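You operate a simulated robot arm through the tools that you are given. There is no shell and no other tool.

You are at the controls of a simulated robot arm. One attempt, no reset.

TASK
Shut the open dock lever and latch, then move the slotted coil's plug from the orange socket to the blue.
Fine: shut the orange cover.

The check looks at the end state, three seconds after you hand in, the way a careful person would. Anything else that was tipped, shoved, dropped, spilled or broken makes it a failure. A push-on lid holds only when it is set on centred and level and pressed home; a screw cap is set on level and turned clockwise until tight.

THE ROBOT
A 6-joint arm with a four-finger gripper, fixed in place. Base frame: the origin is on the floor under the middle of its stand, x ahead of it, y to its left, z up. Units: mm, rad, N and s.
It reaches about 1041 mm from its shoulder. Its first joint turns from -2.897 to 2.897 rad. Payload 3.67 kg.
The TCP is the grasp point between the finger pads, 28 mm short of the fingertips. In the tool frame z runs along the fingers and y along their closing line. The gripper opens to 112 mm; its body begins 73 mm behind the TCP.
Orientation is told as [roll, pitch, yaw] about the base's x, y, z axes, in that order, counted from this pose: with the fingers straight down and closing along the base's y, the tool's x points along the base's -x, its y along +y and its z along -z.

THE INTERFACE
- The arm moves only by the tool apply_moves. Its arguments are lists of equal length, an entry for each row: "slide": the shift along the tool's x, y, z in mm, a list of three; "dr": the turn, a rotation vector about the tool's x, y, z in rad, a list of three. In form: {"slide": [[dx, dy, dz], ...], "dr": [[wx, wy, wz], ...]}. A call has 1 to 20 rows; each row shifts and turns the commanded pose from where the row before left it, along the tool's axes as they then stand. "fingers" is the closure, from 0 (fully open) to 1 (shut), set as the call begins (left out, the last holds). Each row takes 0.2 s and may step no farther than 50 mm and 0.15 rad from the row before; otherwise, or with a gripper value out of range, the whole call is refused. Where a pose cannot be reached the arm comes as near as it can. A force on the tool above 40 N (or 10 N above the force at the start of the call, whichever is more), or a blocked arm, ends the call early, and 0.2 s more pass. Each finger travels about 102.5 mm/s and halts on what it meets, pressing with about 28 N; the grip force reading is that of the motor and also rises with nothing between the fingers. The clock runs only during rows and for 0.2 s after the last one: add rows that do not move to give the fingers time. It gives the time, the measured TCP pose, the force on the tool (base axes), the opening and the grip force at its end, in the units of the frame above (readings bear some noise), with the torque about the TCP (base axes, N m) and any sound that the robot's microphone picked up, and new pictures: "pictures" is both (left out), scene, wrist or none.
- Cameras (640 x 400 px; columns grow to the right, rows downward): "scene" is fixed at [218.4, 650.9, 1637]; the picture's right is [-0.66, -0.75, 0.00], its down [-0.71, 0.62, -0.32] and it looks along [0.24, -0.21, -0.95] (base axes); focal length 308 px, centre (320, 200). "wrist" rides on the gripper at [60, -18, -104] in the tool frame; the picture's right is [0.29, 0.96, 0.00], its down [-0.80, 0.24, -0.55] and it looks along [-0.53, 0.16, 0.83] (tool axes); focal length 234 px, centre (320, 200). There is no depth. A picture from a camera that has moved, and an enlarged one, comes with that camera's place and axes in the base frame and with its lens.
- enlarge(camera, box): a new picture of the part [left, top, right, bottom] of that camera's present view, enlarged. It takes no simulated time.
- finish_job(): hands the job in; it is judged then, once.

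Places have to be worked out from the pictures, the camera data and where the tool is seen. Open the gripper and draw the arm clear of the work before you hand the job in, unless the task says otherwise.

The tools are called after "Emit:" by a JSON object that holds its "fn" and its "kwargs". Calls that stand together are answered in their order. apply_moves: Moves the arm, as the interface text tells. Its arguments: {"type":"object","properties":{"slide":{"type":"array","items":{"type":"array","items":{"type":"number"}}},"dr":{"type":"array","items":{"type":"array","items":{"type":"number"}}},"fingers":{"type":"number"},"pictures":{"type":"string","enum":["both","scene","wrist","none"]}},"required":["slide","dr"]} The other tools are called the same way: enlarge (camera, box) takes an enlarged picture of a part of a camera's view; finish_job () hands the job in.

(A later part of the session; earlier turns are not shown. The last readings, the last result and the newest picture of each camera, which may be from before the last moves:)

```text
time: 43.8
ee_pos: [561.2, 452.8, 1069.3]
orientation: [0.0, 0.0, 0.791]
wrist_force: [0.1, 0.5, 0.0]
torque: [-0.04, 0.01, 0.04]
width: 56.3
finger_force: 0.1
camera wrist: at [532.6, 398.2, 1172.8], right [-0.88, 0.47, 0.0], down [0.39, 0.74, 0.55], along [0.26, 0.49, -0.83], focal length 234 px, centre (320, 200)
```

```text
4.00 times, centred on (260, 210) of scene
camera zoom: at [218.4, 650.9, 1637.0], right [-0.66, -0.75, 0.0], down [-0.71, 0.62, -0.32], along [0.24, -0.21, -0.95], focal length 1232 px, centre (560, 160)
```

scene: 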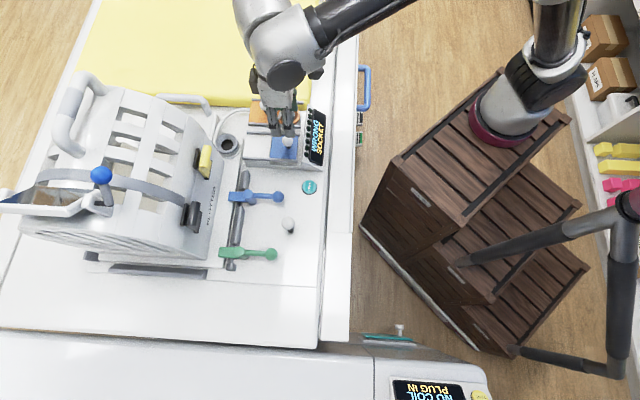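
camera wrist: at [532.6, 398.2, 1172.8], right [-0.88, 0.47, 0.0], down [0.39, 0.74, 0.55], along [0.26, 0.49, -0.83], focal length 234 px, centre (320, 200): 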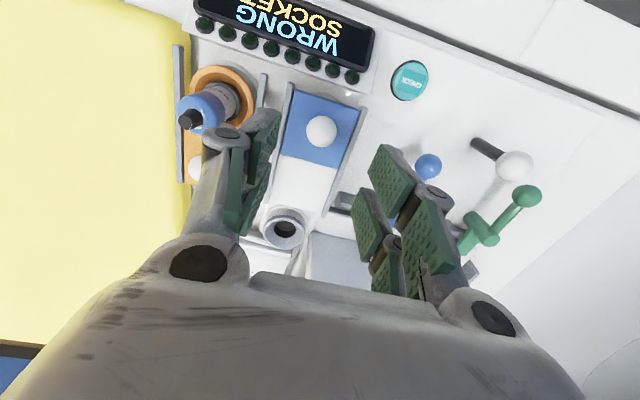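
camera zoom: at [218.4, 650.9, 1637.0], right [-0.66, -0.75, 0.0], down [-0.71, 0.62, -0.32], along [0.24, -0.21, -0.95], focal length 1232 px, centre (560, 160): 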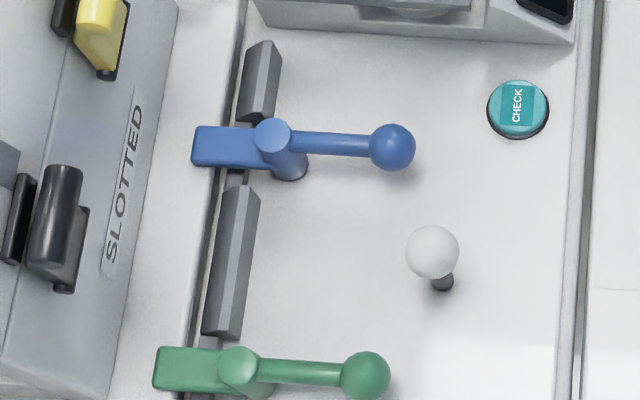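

Both levers now match. The blue knob is at ≈(W 717.8, L 79.7), ball about 26 mm across, with rails at L≈44 and 115. I'll narrow the fingers to ~36 mm so they fit between the rails, centre, and descend to just above the knob.

Emit:
{"fn": "apply_moves", "kwargs": {"slide": [[-1.4, 2, 0], [0, 0, 20], [0, 0, 20], [0, 0, 15], [0, 0, 0]], "dr": [[0, 0, 0], [0, 0, 0], [0, 0, 0], [0, 0, 0], [0, 0, 0]], "fingers": 0.67}}

Emit:
{"fn": "enlarge", "kwargs": {"camera": "wrist", "box": [180, 60, 500, 260]}}

```text
time: 45.0
ee_pos: [560.8, 457.8, 1014.0]
orientation: [-0.001, 0.0, 0.791]
wrist_force: [-0.1, 0.1, 0.6]
torque: [0.0, 0.01, 0.0]
width: 36.7
finger_force: 0.2
camera wrist: at [531.2, 401.7, 1117.0], right [-0.88, 0.47, 0.0], down [0.39, 0.74, 0.55], along [0.26, 0.49, -0.83], focal length 234 px, centre (320, 200)
```

scene: 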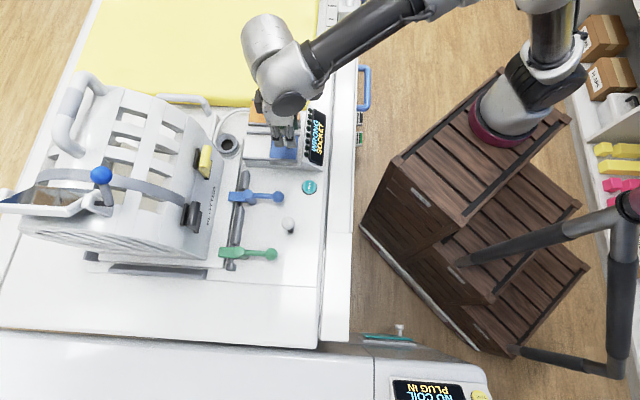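
wrist: 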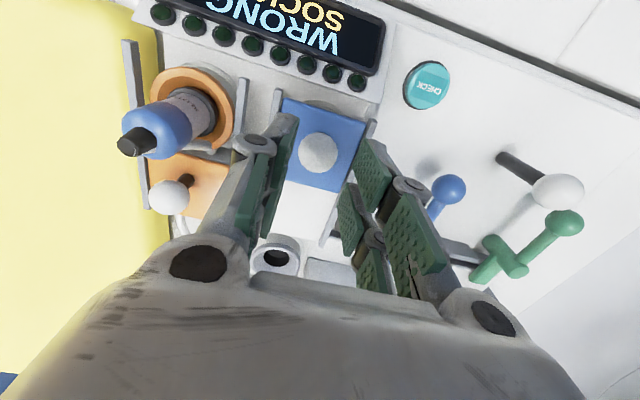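

```text
2.00 times, centred on (340, 160) of wrist
camera zoom: at [531.2, 401.7, 1117.0], right [-0.88, 0.47, 0.0], down [0.39, 0.74, 0.55], along [0.26, 0.49, -0.83], focal length 468 px, centre (280, 280)
```

zoom: 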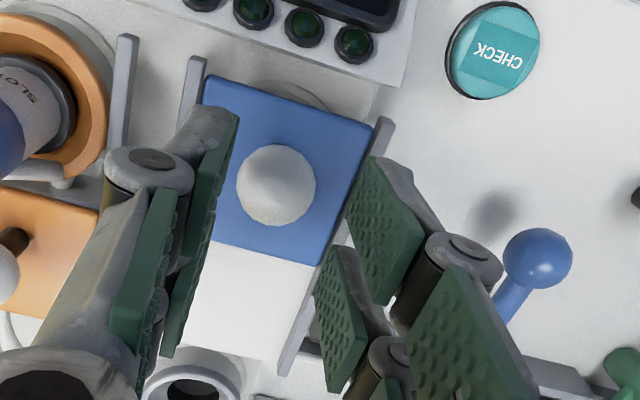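

Nearly centred (off by ~2 mm each way). Correcting, descending so the pads flank the knob, then closing.

Emit:
{"fn": "apply_moves", "kwargs": {"slide": [[1.6, -1.7, 12], [0, 0, 12], [0, 0, 11], [0, 0, 0]], "dr": [[0, 0, 0], [0, 0, 0], [0, 0, 0], [0, 0, 0]]}}

Emit:
{"fn": "enlarge", "kwargs": {"camera": "wrist", "box": [220, 80, 460, 240]}}

```text
time: 46.0
ee_pos: [560.2, 454.8, 979.3]
orientation: [0.001, 0.002, 0.79]
wrist_force: [0.0, -0.2, -0.2]
torque: [-0.01, -0.02, 0.01]
width: 36.8
finger_force: 0.0
camera wrist: at [531.2, 399.4, 1081.9], right [-0.88, 0.47, 0.0], down [0.39, 0.74, 0.55], along [0.26, 0.49, -0.83], focal length 234 px, centre (320, 200)
```

scene: 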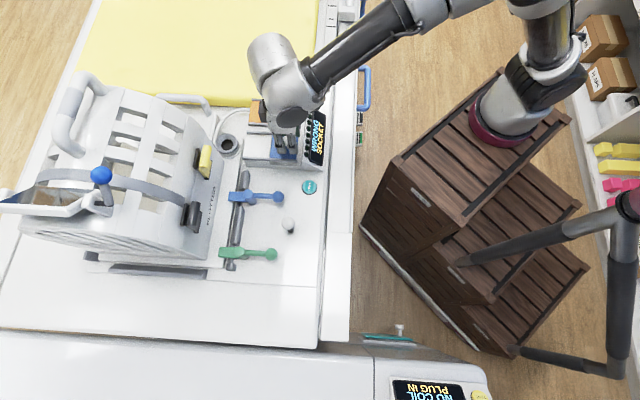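
wrist: 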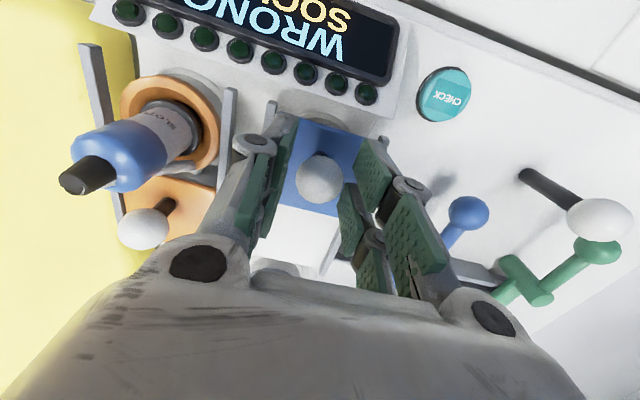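

```text
2.50 times, centred on (340, 160) of wrist
camera zoom: at [531.2, 399.4, 1081.9], right [-0.88, 0.47, 0.0], down [0.39, 0.74, 0.55], along [0.26, 0.49, -0.83], focal length 585 px, centre (270, 300)
```

zoom: 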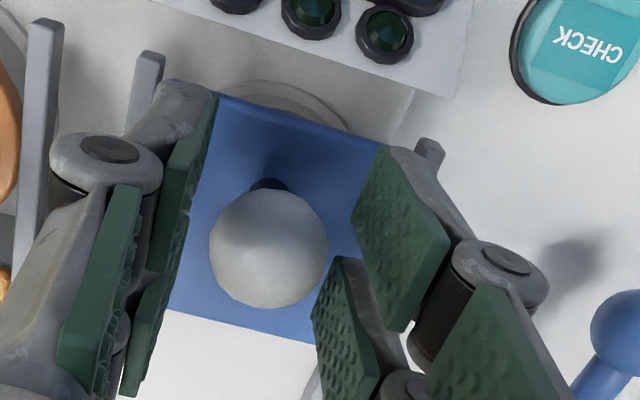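

The knob is centred between the fingers. Closing on it.

Emit:
{"fn": "apply_moves", "kwargs": {"slide": [[0, 0, 0], [0, 0, 0], [0, 0, 0]], "dr": [[0, 0, 0], [0, 0, 0], [0, 0, 0]], "fingers": 0.9, "pictures": "wrist"}}

Emit:
{"fn": "enlarge", "kwargs": {"camera": "wrist", "box": [220, 80, 460, 240]}}

```text
time: 46.8
ee_pos: [559.7, 455.1, 979.1]
orientation: [0.001, 0.003, 0.79]
wrist_force: [-4.3, 3.1, -2.9]
torque: [0.07, 0.02, 0.06]
width: 26.3
finger_force: 45.3
camera wrist: at [531.0, 399.7, 1082.0], right [-0.88, 0.47, 0.0], down [0.39, 0.74, 0.55], along [0.26, 0.49, -0.83], focal length 234 px, centre (320, 200)
```

wrist: 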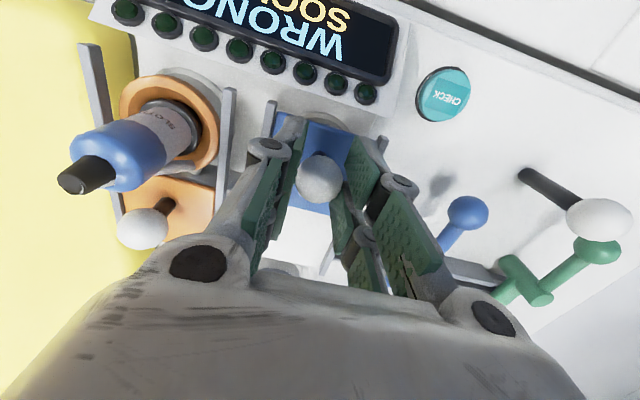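

```text
2.50 times, centred on (340, 160) of wrist
camera zoom: at [531.0, 399.7, 1082.0], right [-0.88, 0.47, 0.0], down [0.39, 0.74, 0.55], along [0.26, 0.49, -0.83], focal length 585 px, centre (270, 300)
```

zoom: 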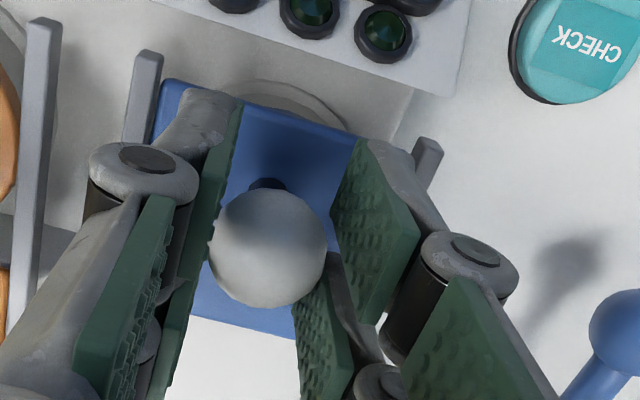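

Gripped at 26.3 mm. Sliding the blue cover along the rails toward +W.

Emit:
{"fn": "apply_moves", "kwargs": {"slide": [[-7, 0, 0], [-8, 0, 0], [-8, 0, 0], [-8, 0, 0], [-8, 0, 0], [-8, 0, 0], [-8, 0, 0], [-7, 0, 0], [0, 0, 0]], "dr": [[0, 0, 0], [0, 0, 0], [0, 0, 0], [0, 0, 0], [0, 0, 0], [0, 0, 0], [0, 0, 0], [0, 0, 0], [0, 0, 0]]}}

Emit:
{"fn": "enlarge", "kwargs": {"camera": "wrist", "box": [180, 60, 460, 240]}}

Emit:
{"fn": "enlarge", "kwargs": {"camera": "scene", "box": [190, 80, 350, 190]}}

```text
time: 48.8
ee_pos: [603.6, 498.8, 978.5]
orientation: [-0.002, 0.002, 0.788]
wrist_force: [-6.1, 5.4, -14.4]
torque: [-0.04, 0.22, 0.04]
width: 26.3
finger_force: 45.1
camera wrist: at [574.9, 443.6, 1082.1], right [-0.88, 0.47, 0.0], down [0.39, 0.74, 0.55], along [0.26, 0.49, -0.83], focal length 234 px, centre (320, 200)
```

scene: 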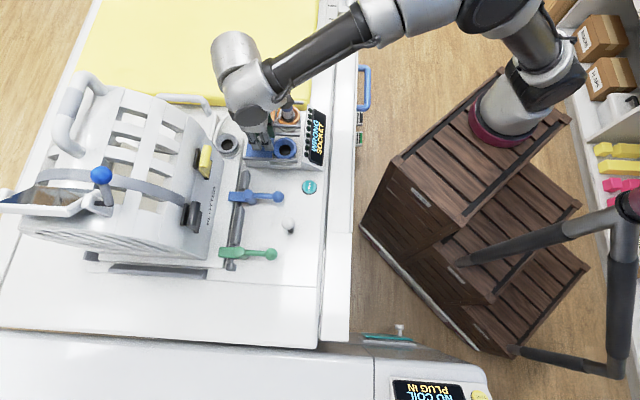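
wrist: 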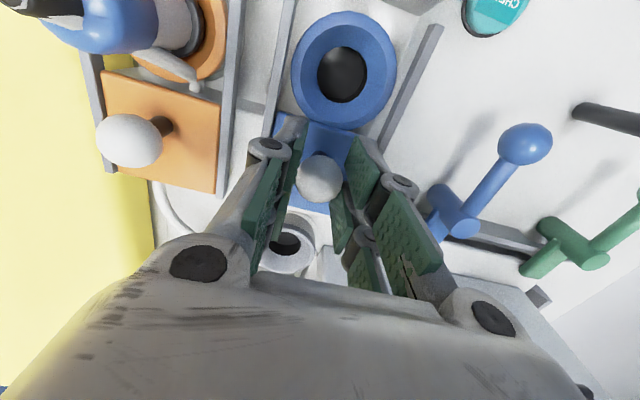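

```text
2.22 times, centred on (320, 150) of wrist
camera zoom: at [574.9, 443.6, 1082.1], right [-0.88, 0.47, 0.0], down [0.39, 0.74, 0.55], along [0.26, 0.49, -0.83], focal length 520 px, centre (320, 311)
```

zoom: 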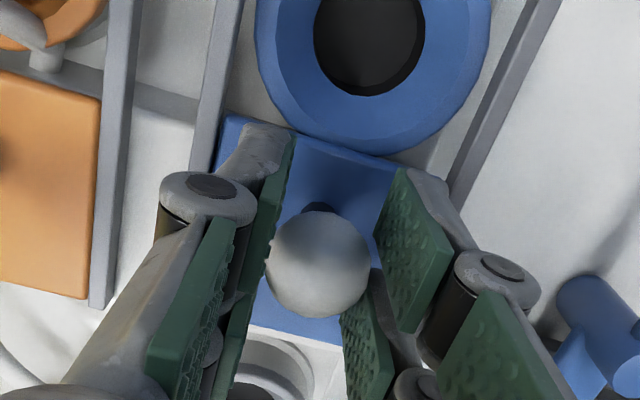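

```text
3.64 times, centred on (270, 135) of scene
camera zoom: at [218.4, 650.9, 1637.0], right [-0.66, -0.75, 0.0], down [-0.71, 0.62, -0.32], along [0.24, -0.21, -0.95], focal length 1120 px, centre (502, 436)
```

zoom: 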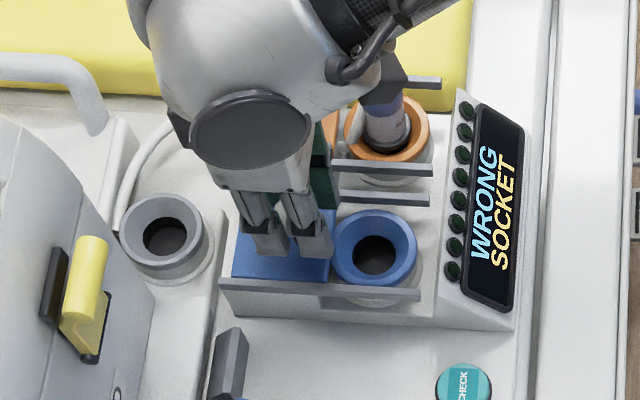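

The blue socket is open. I'll nudge the cover ~5 mm further to match the travel of the orange one (≈67 mm).

Emit:
{"fn": "apply_moves", "kwargs": {"slide": [[-3, 0, 0], [-2, 0, 0], [0, 0, 0]], "dr": [[0, 0, 0], [0, 0, 0], [0, 0, 0]], "pictures": "wrist"}}

Emit:
{"fn": "enlarge", "kwargs": {"camera": "wrist", "box": [180, 0, 460, 180]}}

```text
time: 49.6
ee_pos: [608.0, 501.7, 978.3]
orientation: [-0.004, 0.001, 0.789]
wrist_force: [-3.9, 4.7, -14.0]
torque: [-0.13, 0.29, 0.02]
width: 26.2
finger_force: 44.4
camera wrist: at [578.5, 447.3, 1082.1], right [-0.88, 0.47, 0.0], down [0.39, 0.74, 0.55], along [0.26, 0.49, -0.83], focal length 234 px, centre (320, 200)
```

wrist: 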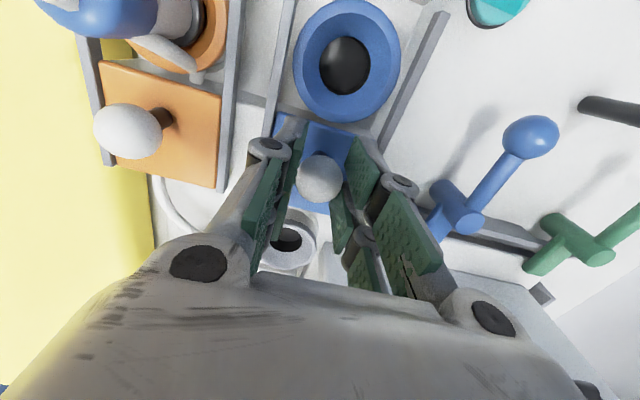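

```text
2.22 times, centred on (320, 90) of wrist
camera zoom: at [578.5, 447.3, 1082.1], right [-0.88, 0.47, 0.0], down [0.39, 0.74, 0.55], along [0.26, 0.49, -0.83], focal length 520 px, centre (320, 444)
```

zoom: 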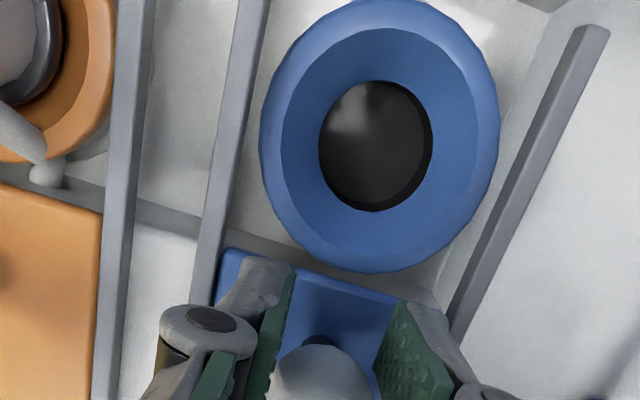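

The blue socket is fully exposed (centre ≈ W 729, L 81.5). Releasing the knob and rising, then moving above the plug for a look.

Emit:
{"fn": "apply_moves", "kwargs": {"slide": [[0, 0, 0], [0, 0, 0], [0, 0, -30], [0, 0, -30], [0, 0, -40], [19, -30, -10], [19, -30, -10], [19, -30, 0], [0, 0, 0]], "dr": [[0, 0, 0], [0, 0, 0], [0, 0, 0], [0, 0, 0], [0, 0, 0], [0, 0, 0], [0, 0, 0], [0, 0, 0], [0, 0, 0]], "fingers": 0.64}}

Emit:
{"fn": "enlarge", "kwargs": {"camera": "wrist", "box": [220, 60, 460, 240]}}

Emit:
{"fn": "enlarge", "kwargs": {"camera": "scene", "box": [190, 80, 350, 190]}}

```text
time: 51.6
ee_pos: [632.5, 398.8, 1097.9]
orientation: [0.0, 0.001, 0.791]
wrist_force: [0.2, 0.1, -0.5]
torque: [0.02, 0.01, 0.0]
width: 40.4
finger_force: 0.1
camera wrist: at [602.6, 343.5, 1202.1], right [-0.88, 0.47, 0.0], down [0.39, 0.74, 0.55], along [0.26, 0.49, -0.83], focal length 234 px, centre (320, 200)
```

scene: 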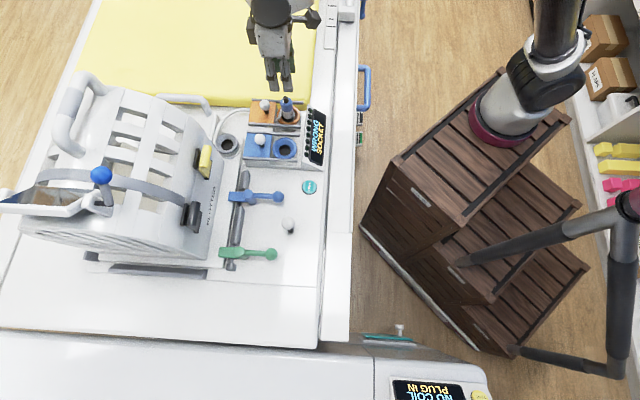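
wrist: 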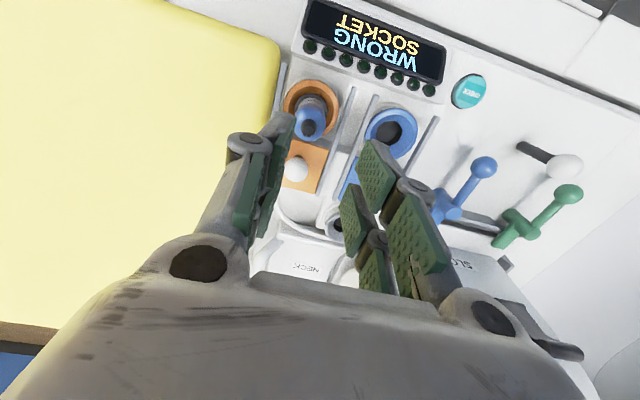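

```text
2.22 times, centred on (340, 150) of wrist
camera zoom: at [602.6, 343.5, 1202.1], right [-0.88, 0.47, 0.0], down [0.39, 0.74, 0.55], along [0.26, 0.49, -0.83], focal length 520 px, centre (276, 311)
```

zoom: 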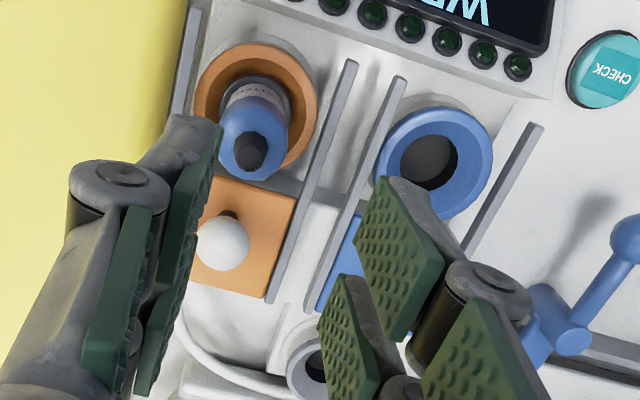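

```text
3.64 times, centred on (270, 135) of scene
camera zoom: at [218.4, 650.9, 1637.0], right [-0.66, -0.75, 0.0], down [-0.71, 0.62, -0.32], along [0.24, -0.21, -0.95], focal length 1120 px, centre (502, 436)
```

zoom: 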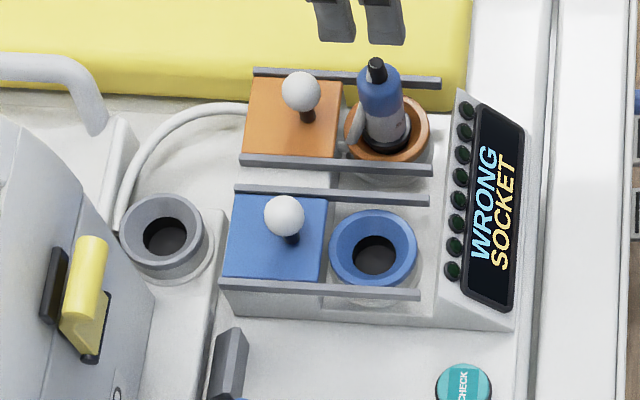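

All set: blue socket centre ≈(W 728.1, L 80.6) with rim at z≈925, orange socket/plug axis ≈(W 727.4, L 180.3), plug top z≈1003. I'll centre over the plug and descend partway to check alignment.

Emit:
{"fn": "apply_moves", "kwargs": {"slide": [[0.5, -9.9, 15], [0, 0, 20], [0, 0, 15], [0, 0, 0]], "dr": [[0, 0, 0], [0, 0, 0], [0, 0, 0], [0, 0, 0]], "fingers": 0.6}}

Emit:
{"fn": "enlarge", "kwargs": {"camera": "wrist", "box": [220, 60, 460, 240]}}

Emit:
{"fn": "enlarge", "kwargs": {"camera": "scene", "box": [230, 60, 340, 150]}}

```text
time: 52.6
ee_pos: [638.0, 391.6, 1048.5]
orientation: [0.0, 0.001, 0.79]
wrist_force: [-0.1, -0.9, -0.4]
torque: [-0.04, -0.02, -0.01]
width: 44.9
finger_force: 0.1
camera wrist: at [609.3, 336.0, 1151.9], right [-0.88, 0.47, 0.0], down [0.39, 0.74, 0.55], along [0.26, 0.49, -0.83], focal length 234 px, centre (320, 200)
```

scene: 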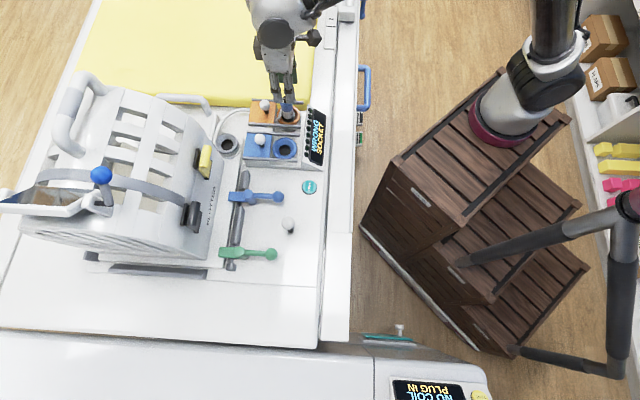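
wrist: 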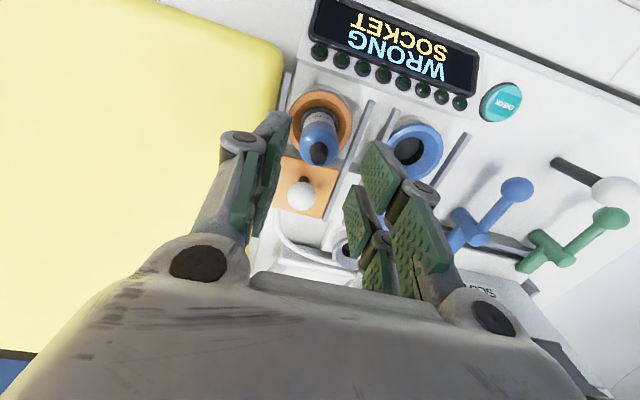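

```text
2.22 times, centred on (340, 150) of wrist
camera zoom: at [609.3, 336.0, 1151.9], right [-0.88, 0.47, 0.0], down [0.39, 0.74, 0.55], along [0.26, 0.49, -0.83], focal length 520 px, centre (276, 311)
```

zoom: 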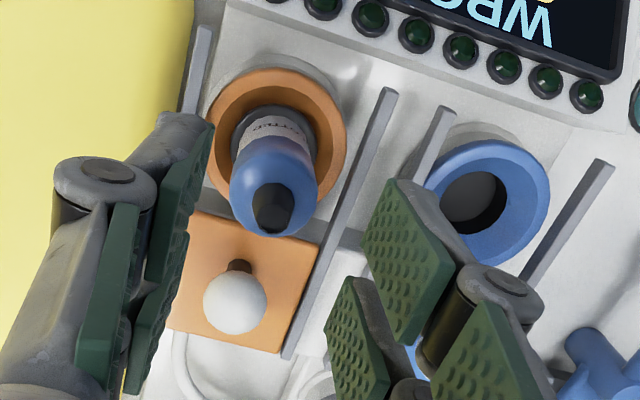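

```text
4.44 times, centred on (285, 105) of scene
camera zoom: at [218.4, 650.9, 1637.0], right [-0.66, -0.75, 0.0], down [-0.71, 0.62, -0.32], along [0.24, -0.21, -0.95], focal length 1369 px, centre (476, 622)
```

zoom: 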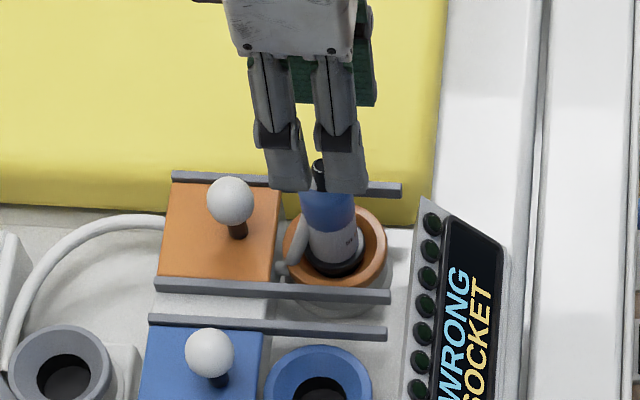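

Alignment is good (within ~1 mm). Descending so the pads flank the blue plug body.

Emit:
{"fn": "apply_moves", "kwargs": {"slide": [[-0.8, -0.8, 22], [0, 0, 22], [0, 0, 19], [0, 0, 0]], "dr": [[0, 0, 0], [0, 0, 0], [0, 0, 0], [0, 0, 0]]}}

Emit:
{"fn": "enlarge", "kwargs": {"camera": "wrist", "box": [220, 60, 460, 240]}}

Emit:
{"fn": "enlarge", "kwargs": {"camera": "scene", "box": [230, 60, 340, 150]}}

```text
time: 53.6
ee_pos: [640.3, 391.0, 985.4]
orientation: [0.0, 0.001, 0.792]
wrist_force: [-1.2, -0.6, 0.1]
torque: [-0.02, -0.01, 0.0]
width: 44.7
finger_force: 0.1
camera wrist: at [610.9, 336.0, 1088.8], right [-0.88, 0.47, 0.0], down [0.39, 0.74, 0.55], along [0.26, 0.49, -0.83], focal length 234 px, centre (320, 200)
```

scene: 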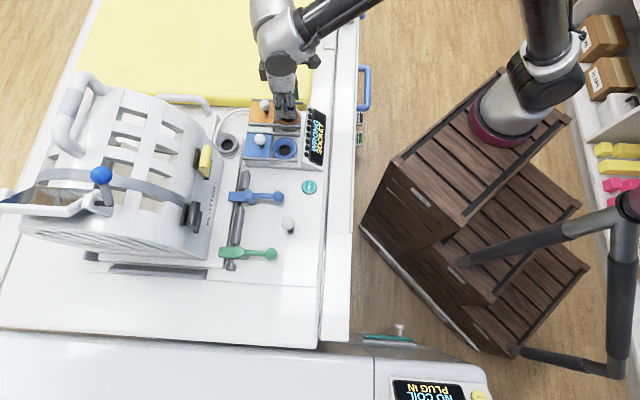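
wrist: 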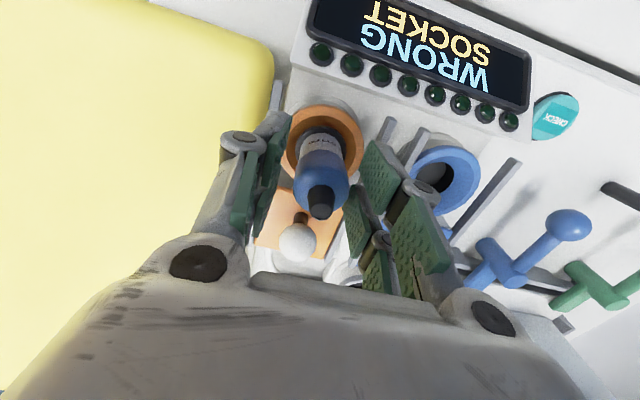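

```text
2.22 times, centred on (340, 150) of wrist
camera zoom: at [610.9, 336.0, 1088.8], right [-0.88, 0.47, 0.0], down [0.39, 0.74, 0.55], along [0.26, 0.49, -0.83], focal length 520 px, centre (276, 311)
```

zoom: 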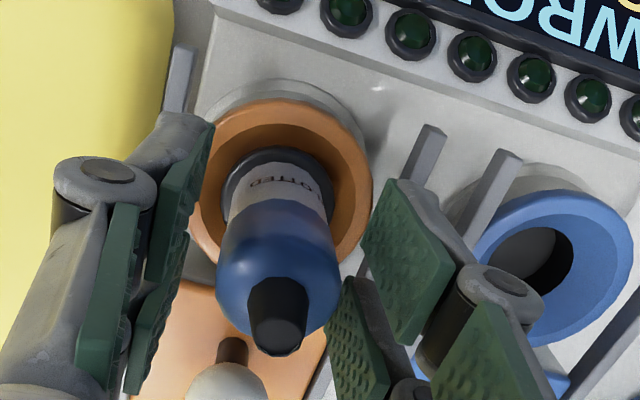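

```text
4.44 times, centred on (285, 105) of scene
camera zoom: at [218.4, 650.9, 1637.0], right [-0.66, -0.75, 0.0], down [-0.71, 0.62, -0.32], along [0.24, -0.21, -0.95], focal length 1369 px, centre (476, 622)
```

zoom: 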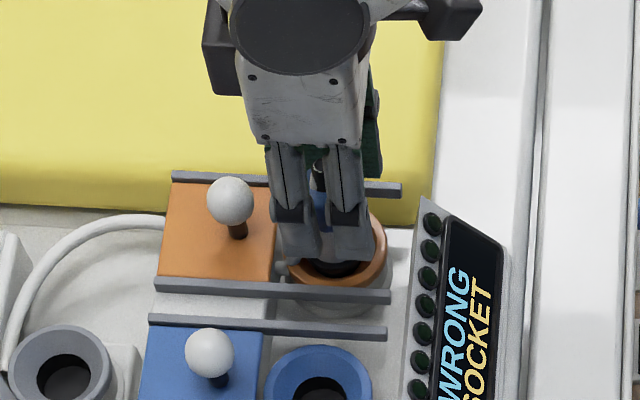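

The plug is centred between the fingers (tip seen at ≈W 726.5, L 181). Closing on the blue body.

Emit:
{"fn": "apply_moves", "kwargs": {"slide": [[0.5, 0, 0], [0, 0, 0], [0, 0, 0], [0, 0, 0]], "dr": [[0, 0, 0], [0, 0, 0], [0, 0, 0], [0, 0, 0]], "fingers": 0.95, "pictures": "wrist"}}

Emit:
{"fn": "enlarge", "kwargs": {"camera": "wrist", "box": [220, 60, 460, 240]}}

```text
time: 54.6
ee_pos: [638.2, 392.0, 986.0]
orientation: [-0.001, 0.0, 0.79]
wrist_force: [-8.4, 13.1, -0.3]
torque: [0.38, 0.28, 0.08]
width: 26.9
finger_force: 28.0
camera wrist: at [609.8, 336.6, 1089.2], right [-0.88, 0.47, 0.0], down [0.39, 0.74, 0.55], along [0.26, 0.49, -0.83], focal length 234 px, centre (320, 200)
```

wrist: 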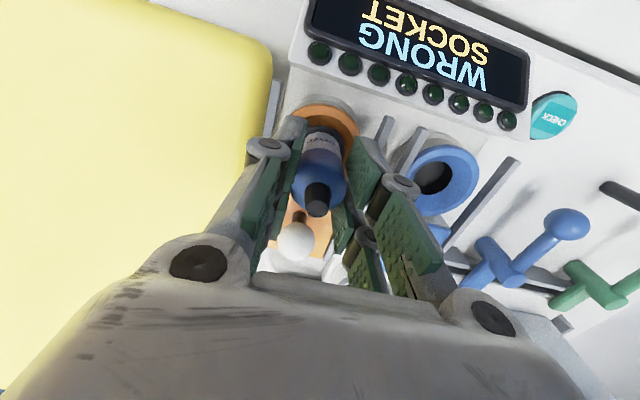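

```text
2.22 times, centred on (340, 150) of wrist
camera zoom: at [609.8, 336.6, 1089.2], right [-0.88, 0.47, 0.0], down [0.39, 0.74, 0.55], along [0.26, 0.49, -0.83], focal length 520 px, centre (276, 311)
```

zoom: 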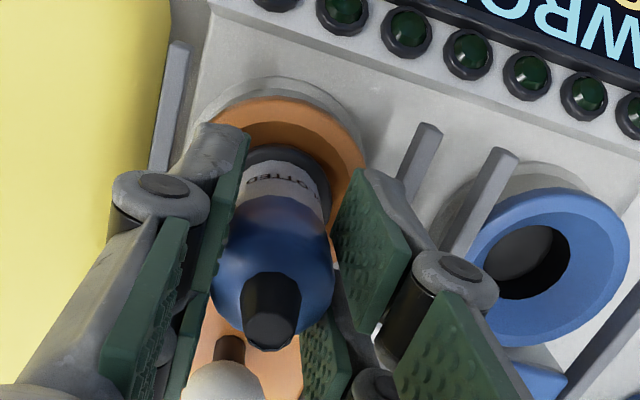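

Gripped (26.9 mm), with ~15 N side load along −L from a small centring error. I'll relax it by shifting ~1.5 mm toward −L before pulling.

Emit:
{"fn": "apply_moves", "kwargs": {"slide": [[0, 1.5, 0], [0, 0, 0]], "dr": [[0, 0, 0], [0, 0, 0]], "pictures": "none"}}

```text
time: 55.2
ee_pos: [638.6, 392.1, 986.5]
orientation: [-0.002, 0.0, 0.789]
wrist_force: [-0.5, 5.6, 0.1]
torque: [0.15, 0.0, 0.0]
width: 26.6
finger_force: 27.7
```

Side load is now small. Pulling the plug straight up in small steps.

Emit:
{"fn": "apply_moves", "kwargs": {"slide": [[0, 0, -5], [0, 0, -6], [0, 0, -8], [0, 0, -8], [0, 0, -8], [0, 0, 0]], "dr": [[0, 0, 0], [0, 0, 0], [0, 0, 0], [0, 0, 0], [0, 0, 0], [0, 0, 0]]}}

Emit:
{"fn": "enlarge", "kwargs": {"camera": "scene", "box": [230, 60, 340, 150]}}

Emit:
{"fn": "enlarge", "kwargs": {"camera": "wrist", "box": [220, 60, 460, 240]}}

```text
time: 56.6
ee_pos: [638.3, 391.4, 1022.0]
orientation: [0.0, 0.0, 0.792]
wrist_force: [0.1, -0.6, -1.9]
torque: [0.0, -0.01, 0.03]
width: 25.2
finger_force: 28.0
camera wrist: at [609.1, 336.4, 1124.6], right [-0.88, 0.47, 0.0], down [0.39, 0.74, 0.55], along [0.26, 0.49, -0.83], focal length 234 px, centre (320, 200)
```

scene: 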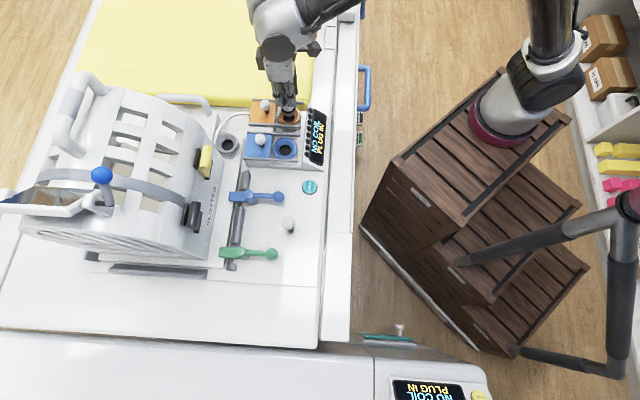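
wrist: 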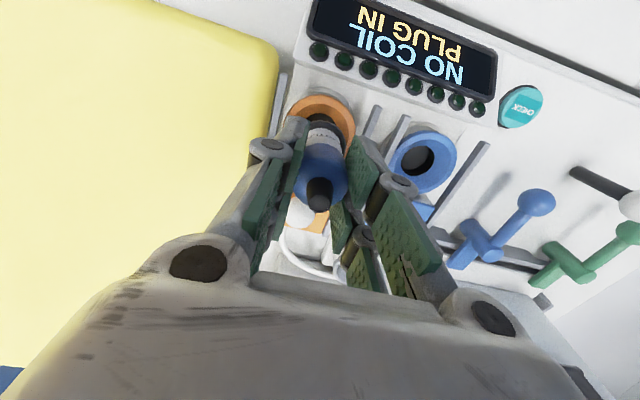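

```text
4.44 times, centred on (285, 105) of scene
camera zoom: at [218.4, 650.9, 1637.0], right [-0.66, -0.75, 0.0], down [-0.71, 0.62, -0.32], along [0.24, -0.21, -0.95], focal length 1369 px, centre (476, 622)
```

zoom: 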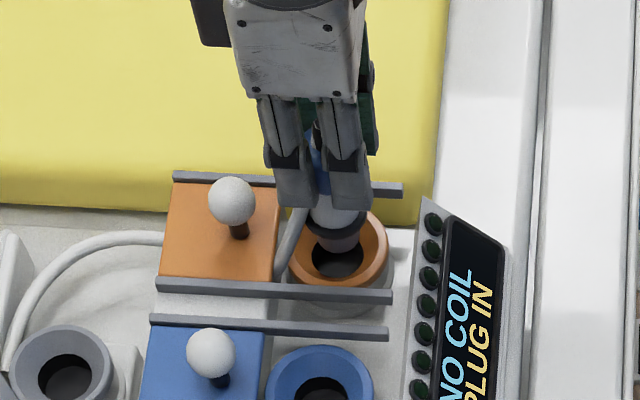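

```text
2.22 times, centred on (340, 150) of wrist
camera zoom: at [609.1, 336.4, 1124.6], right [-0.88, 0.47, 0.0], down [0.39, 0.74, 0.55], along [0.26, 0.49, -0.83], focal length 520 px, centre (276, 311)
```

zoom: 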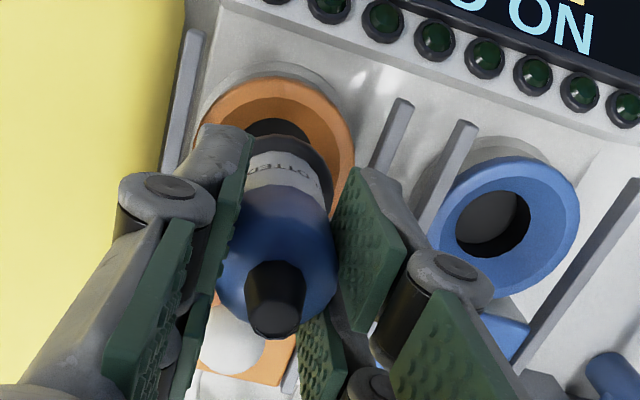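

The plug is out: the display now reads "NO COIL PLUG IN" and the load is only ~2 N. Lifting another ~34 mm so its lower end clears the rails.

Emit:
{"fn": "apply_moves", "kwargs": {"slide": [[0, 0, -12], [0, 0, -12], [0, 0, -10], [0, 0, 0]], "dr": [[0, 0, 0], [0, 0, 0], [0, 0, 0], [0, 0, 0]]}}

Emit:
{"fn": "enlarge", "kwargs": {"camera": "scene", "box": [220, 60, 340, 160]}}

Emit:
{"fn": "enlarge", "kwargs": {"camera": "wrist", "box": [220, 60, 460, 240]}}

```text
time: 57.6
ee_pos: [638.8, 391.2, 1056.0]
orientation: [-0.001, 0.001, 0.79]
wrist_force: [-0.7, 1.2, -0.6]
torque: [0.0, 0.01, 0.01]
width: 25.3
finger_force: 27.5
camera wrist: at [609.2, 336.2, 1158.7], right [-0.88, 0.47, 0.0], down [0.39, 0.74, 0.55], along [0.26, 0.49, -0.83], focal length 234 px, centre (320, 200)
```

scene: 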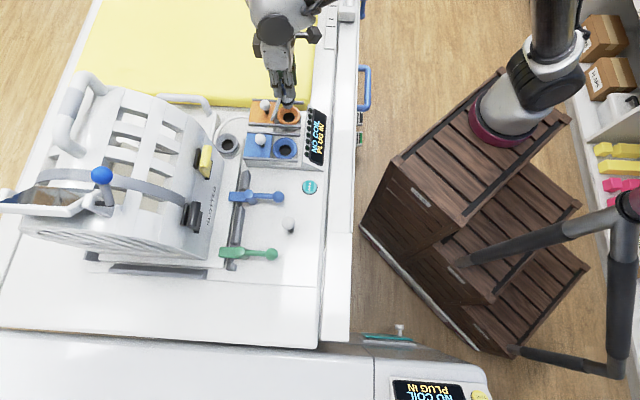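
wrist: 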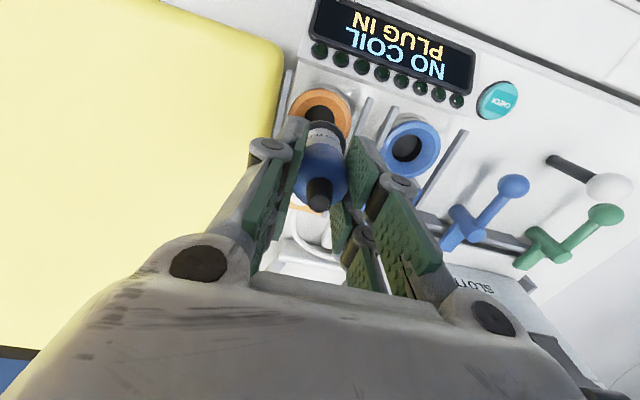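

```text
4.00 times, centred on (280, 110) of scene
camera zoom: at [218.4, 650.9, 1637.0], right [-0.66, -0.75, 0.0], down [-0.71, 0.62, -0.32], along [0.24, -0.21, -0.95], focal length 1232 px, centre (480, 560)
```

zoom: 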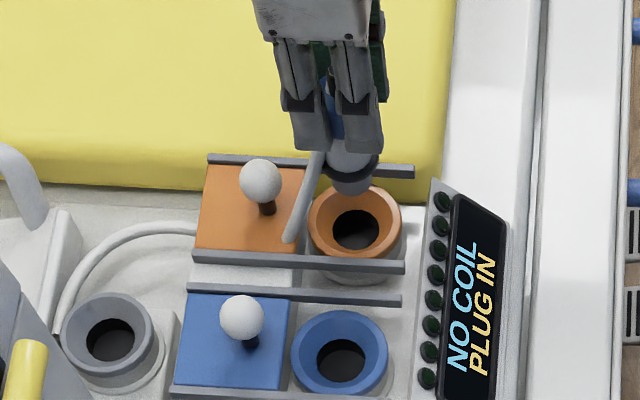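

```text
2.22 times, centred on (340, 150) of wrist
camera zoom: at [609.2, 336.2, 1158.7], right [-0.88, 0.47, 0.0], down [0.39, 0.74, 0.55], along [0.26, 0.49, -0.83], focal length 520 px, centre (276, 311)
```

zoom: 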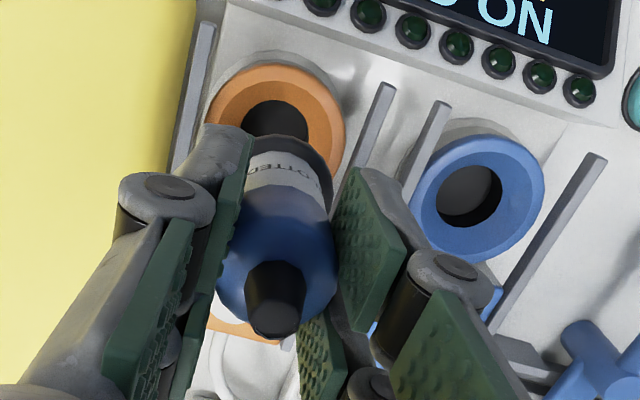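

Plug bottom is at z≈957 and the rail tops at ≈936, so it clears. Moving sideways 99.7 mm along −L to above the blue socket at the same height, so I can compare ring positions pixel for pixel.

Emit:
{"fn": "apply_moves", "kwargs": {"slide": [[0, 20, 0], [0, 20, 0], [0, 20, 0], [0, 20, 0], [0, 19.7, 0], [0, 0, 0], [0, 0, 0]], "dr": [[0, 0, 0], [0, 0, 0], [0, 0, 0], [0, 0, 0], [0, 0, 0], [0, 0, 0], [0, 0, 0]]}}

Emit:
{"fn": "enlarge", "kwargs": {"camera": "wrist", "box": [220, 60, 460, 240]}}

Emit:
{"fn": "enlarge", "kwargs": {"camera": "scene", "box": [220, 80, 340, 180]}}

```text
time: 59.2
ee_pos: [567.6, 463.4, 1054.1]
orientation: [-0.001, 0.001, 0.79]
wrist_force: [0.5, 0.0, -0.8]
torque: [0.01, 0.02, 0.0]
width: 25.1
finger_force: 27.8
camera wrist: at [537.9, 407.0, 1158.3], right [-0.88, 0.47, 0.0], down [0.39, 0.74, 0.55], along [0.26, 0.49, -0.83], focal length 234 px, centre (320, 200)
```

scene: 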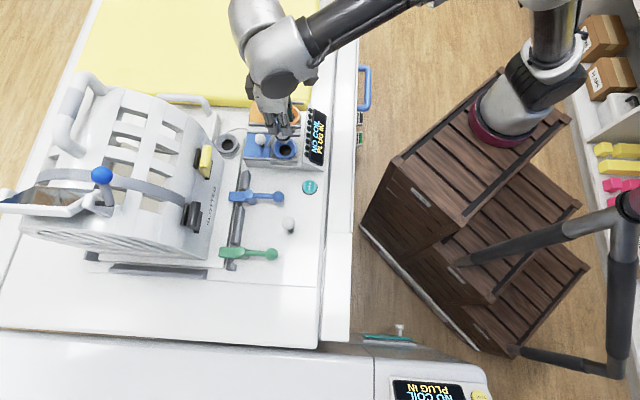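
wrist: 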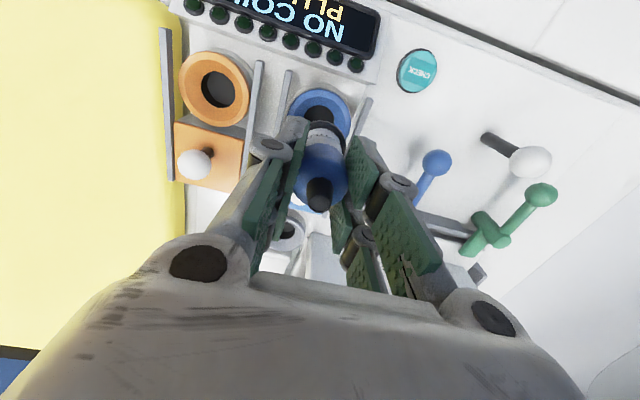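

```text
2.22 times, centred on (340, 150) of wrist
camera zoom: at [537.9, 407.0, 1158.3], right [-0.88, 0.47, 0.0], down [0.39, 0.74, 0.55], along [0.26, 0.49, -0.83], focal length 520 px, centre (276, 311)
```

zoom: 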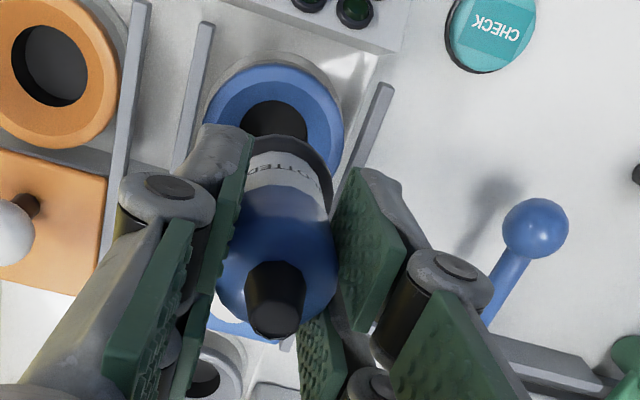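

```text
4.00 times, centred on (280, 130) of scene
camera zoom: at [218.4, 650.9, 1637.0], right [-0.66, -0.75, 0.0], down [-0.71, 0.62, -0.32], along [0.24, -0.21, -0.95], focal length 1232 px, centre (480, 480)
```

zoom: 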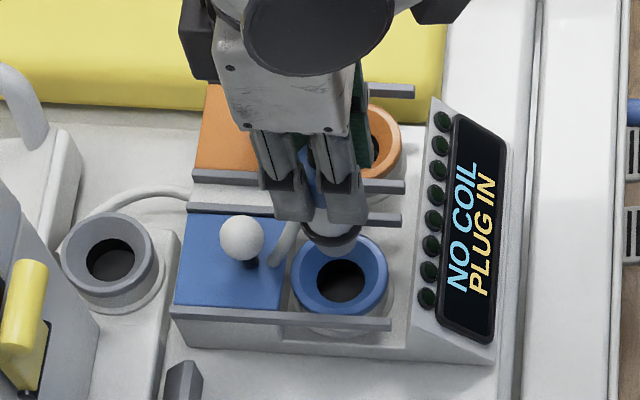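

The blue ring now sits at essentially the same pixels as the orange ring did (within ~1–2 px ≈ 0.5 mm). Lowering to just above the rim with a 0.4 mm correction, then checking.

Emit:
{"fn": "apply_moves", "kwargs": {"slide": [[0, -0.4, 8], [0, 0, 8], [0, 0, 6], [0, 0, 0]], "dr": [[0, 0, 0], [0, 0, 0], [0, 0, 0], [0, 0, 0]]}}

Emit:
{"fn": "enlarge", "kwargs": {"camera": "wrist", "box": [260, 70, 380, 160]}}

Emit:
{"fn": "enlarge", "kwargs": {"camera": "scene", "box": [250, 110, 320, 170]}}

```text
time: 60.2
ee_pos: [567.5, 463.0, 1033.9]
orientation: [-0.001, 0.003, 0.79]
wrist_force: [0.3, 0.4, -1.0]
torque: [0.0, -0.01, 0.0]
width: 25.1
finger_force: 28.1
camera wrist: at [538.2, 406.6, 1136.6], right [-0.88, 0.47, 0.0], down [0.39, 0.74, 0.55], along [0.26, 0.49, -0.83], focal length 234 px, centre (320, 200)
```

scene: 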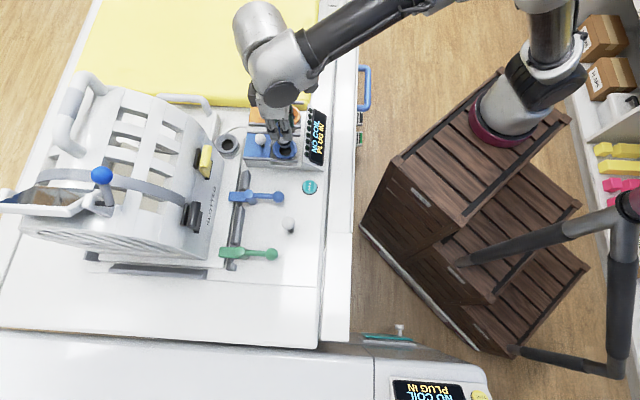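
wrist: 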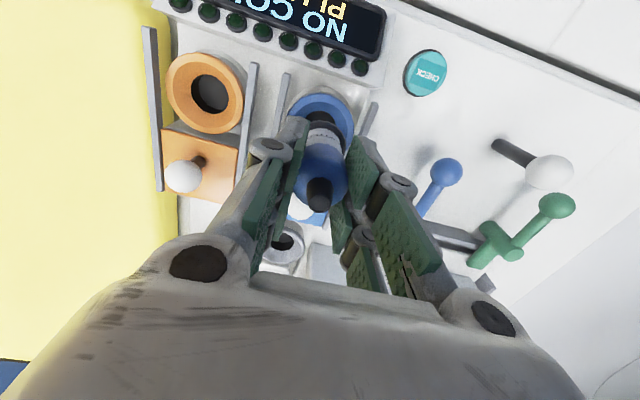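

```text
4.44 times, centred on (320, 115) of wrist
camera zoom: at [538.2, 406.6, 1136.6], right [-0.88, 0.47, 0.0], down [0.39, 0.74, 0.55], along [0.26, 0.49, -0.83], focal length 1041 px, centre (320, 578)
```

zoom: 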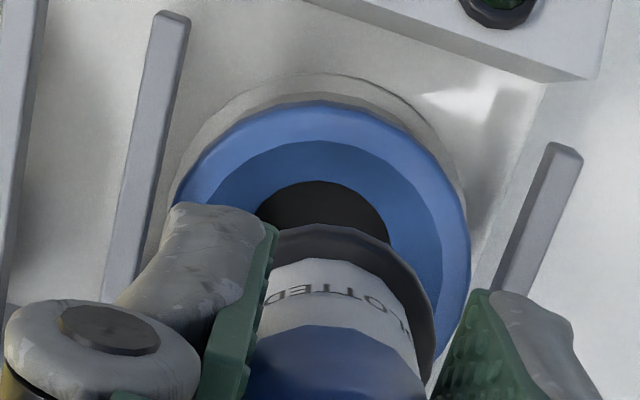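

```text
6.67 times, centred on (285, 140) of scene
camera zoom: at [218.4, 650.9, 1637.0], right [-0.66, -0.75, 0.0], down [-0.71, 0.62, -0.32], along [0.24, -0.21, -0.95], focal length 2053 px, centre (553, 600)
```

zoom: 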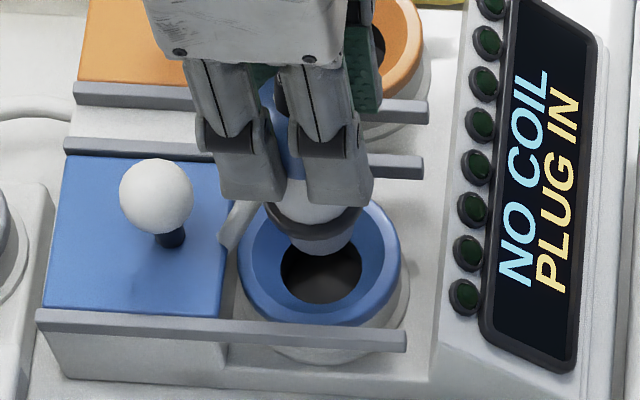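

The relative geometry matches what I saw over the orange socket. Starting insertion slowly and watching the force.

Emit:
{"fn": "apply_moves", "kwargs": {"slide": [[0, 0, 6], [0, 0, 6], [0, 0, 5], [0, 0, 0]], "dr": [[0, 0, 0], [0, 0, 0], [0, 0, 0], [0, 0, 0]]}}

Emit:
{"fn": "enlarge", "kwargs": {"camera": "scene", "box": [250, 110, 320, 170]}}

Emit:
{"fn": "enlarge", "kwargs": {"camera": "wrist", "box": [260, 70, 380, 160]}}

```text
time: 61.2
ee_pos: [568.8, 460.9, 1015.9]
orientation: [-0.001, 0.002, 0.791]
wrist_force: [0.1, -0.5, -1.5]
torque: [-0.02, 0.0, -0.02]
width: 25.3
finger_force: 27.7
camera wrist: at [538.1, 406.3, 1119.3], right [-0.88, 0.47, 0.0], down [0.39, 0.74, 0.55], along [0.26, 0.49, -0.83], focal length 234 px, centre (320, 200)
```

scene: 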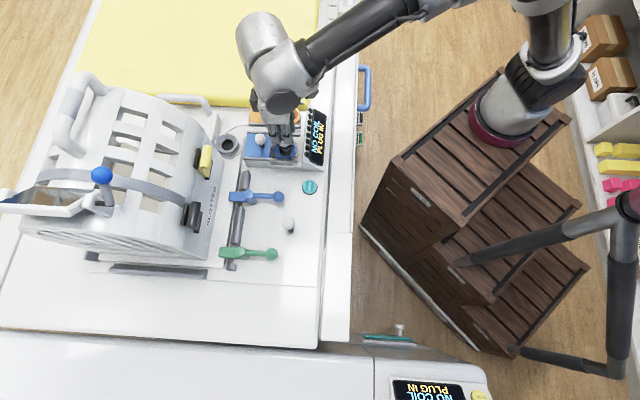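
wrist: 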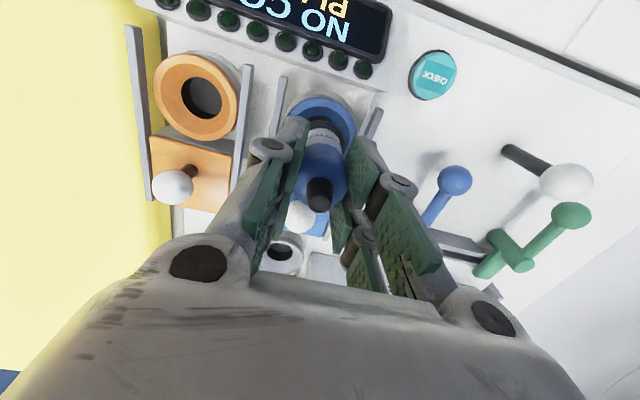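

```text
6.67 times, centred on (285, 140) of scene
camera zoom: at [218.4, 650.9, 1637.0], right [-0.66, -0.75, 0.0], down [-0.71, 0.62, -0.32], along [0.24, -0.21, -0.95], focal length 2053 px, centre (553, 600)
```

zoom: 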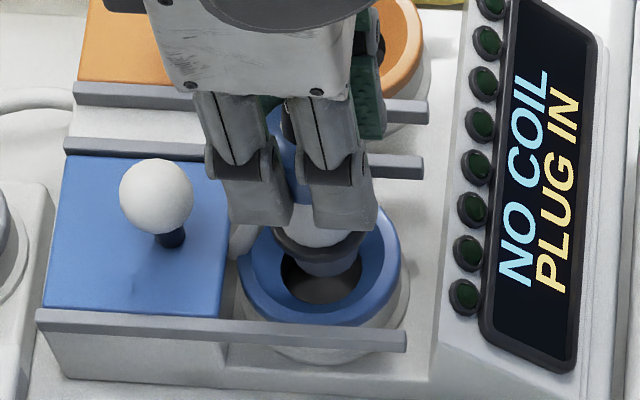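

```text
4.44 times, centred on (320, 115) of wrist
camera zoom: at [538.1, 406.3, 1119.3], right [-0.88, 0.47, 0.0], down [0.39, 0.74, 0.55], along [0.26, 0.49, -0.83], focal length 1041 px, centre (320, 578)
```

zoom: 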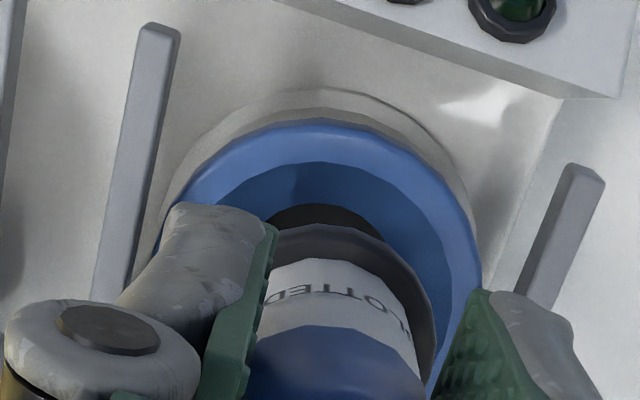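

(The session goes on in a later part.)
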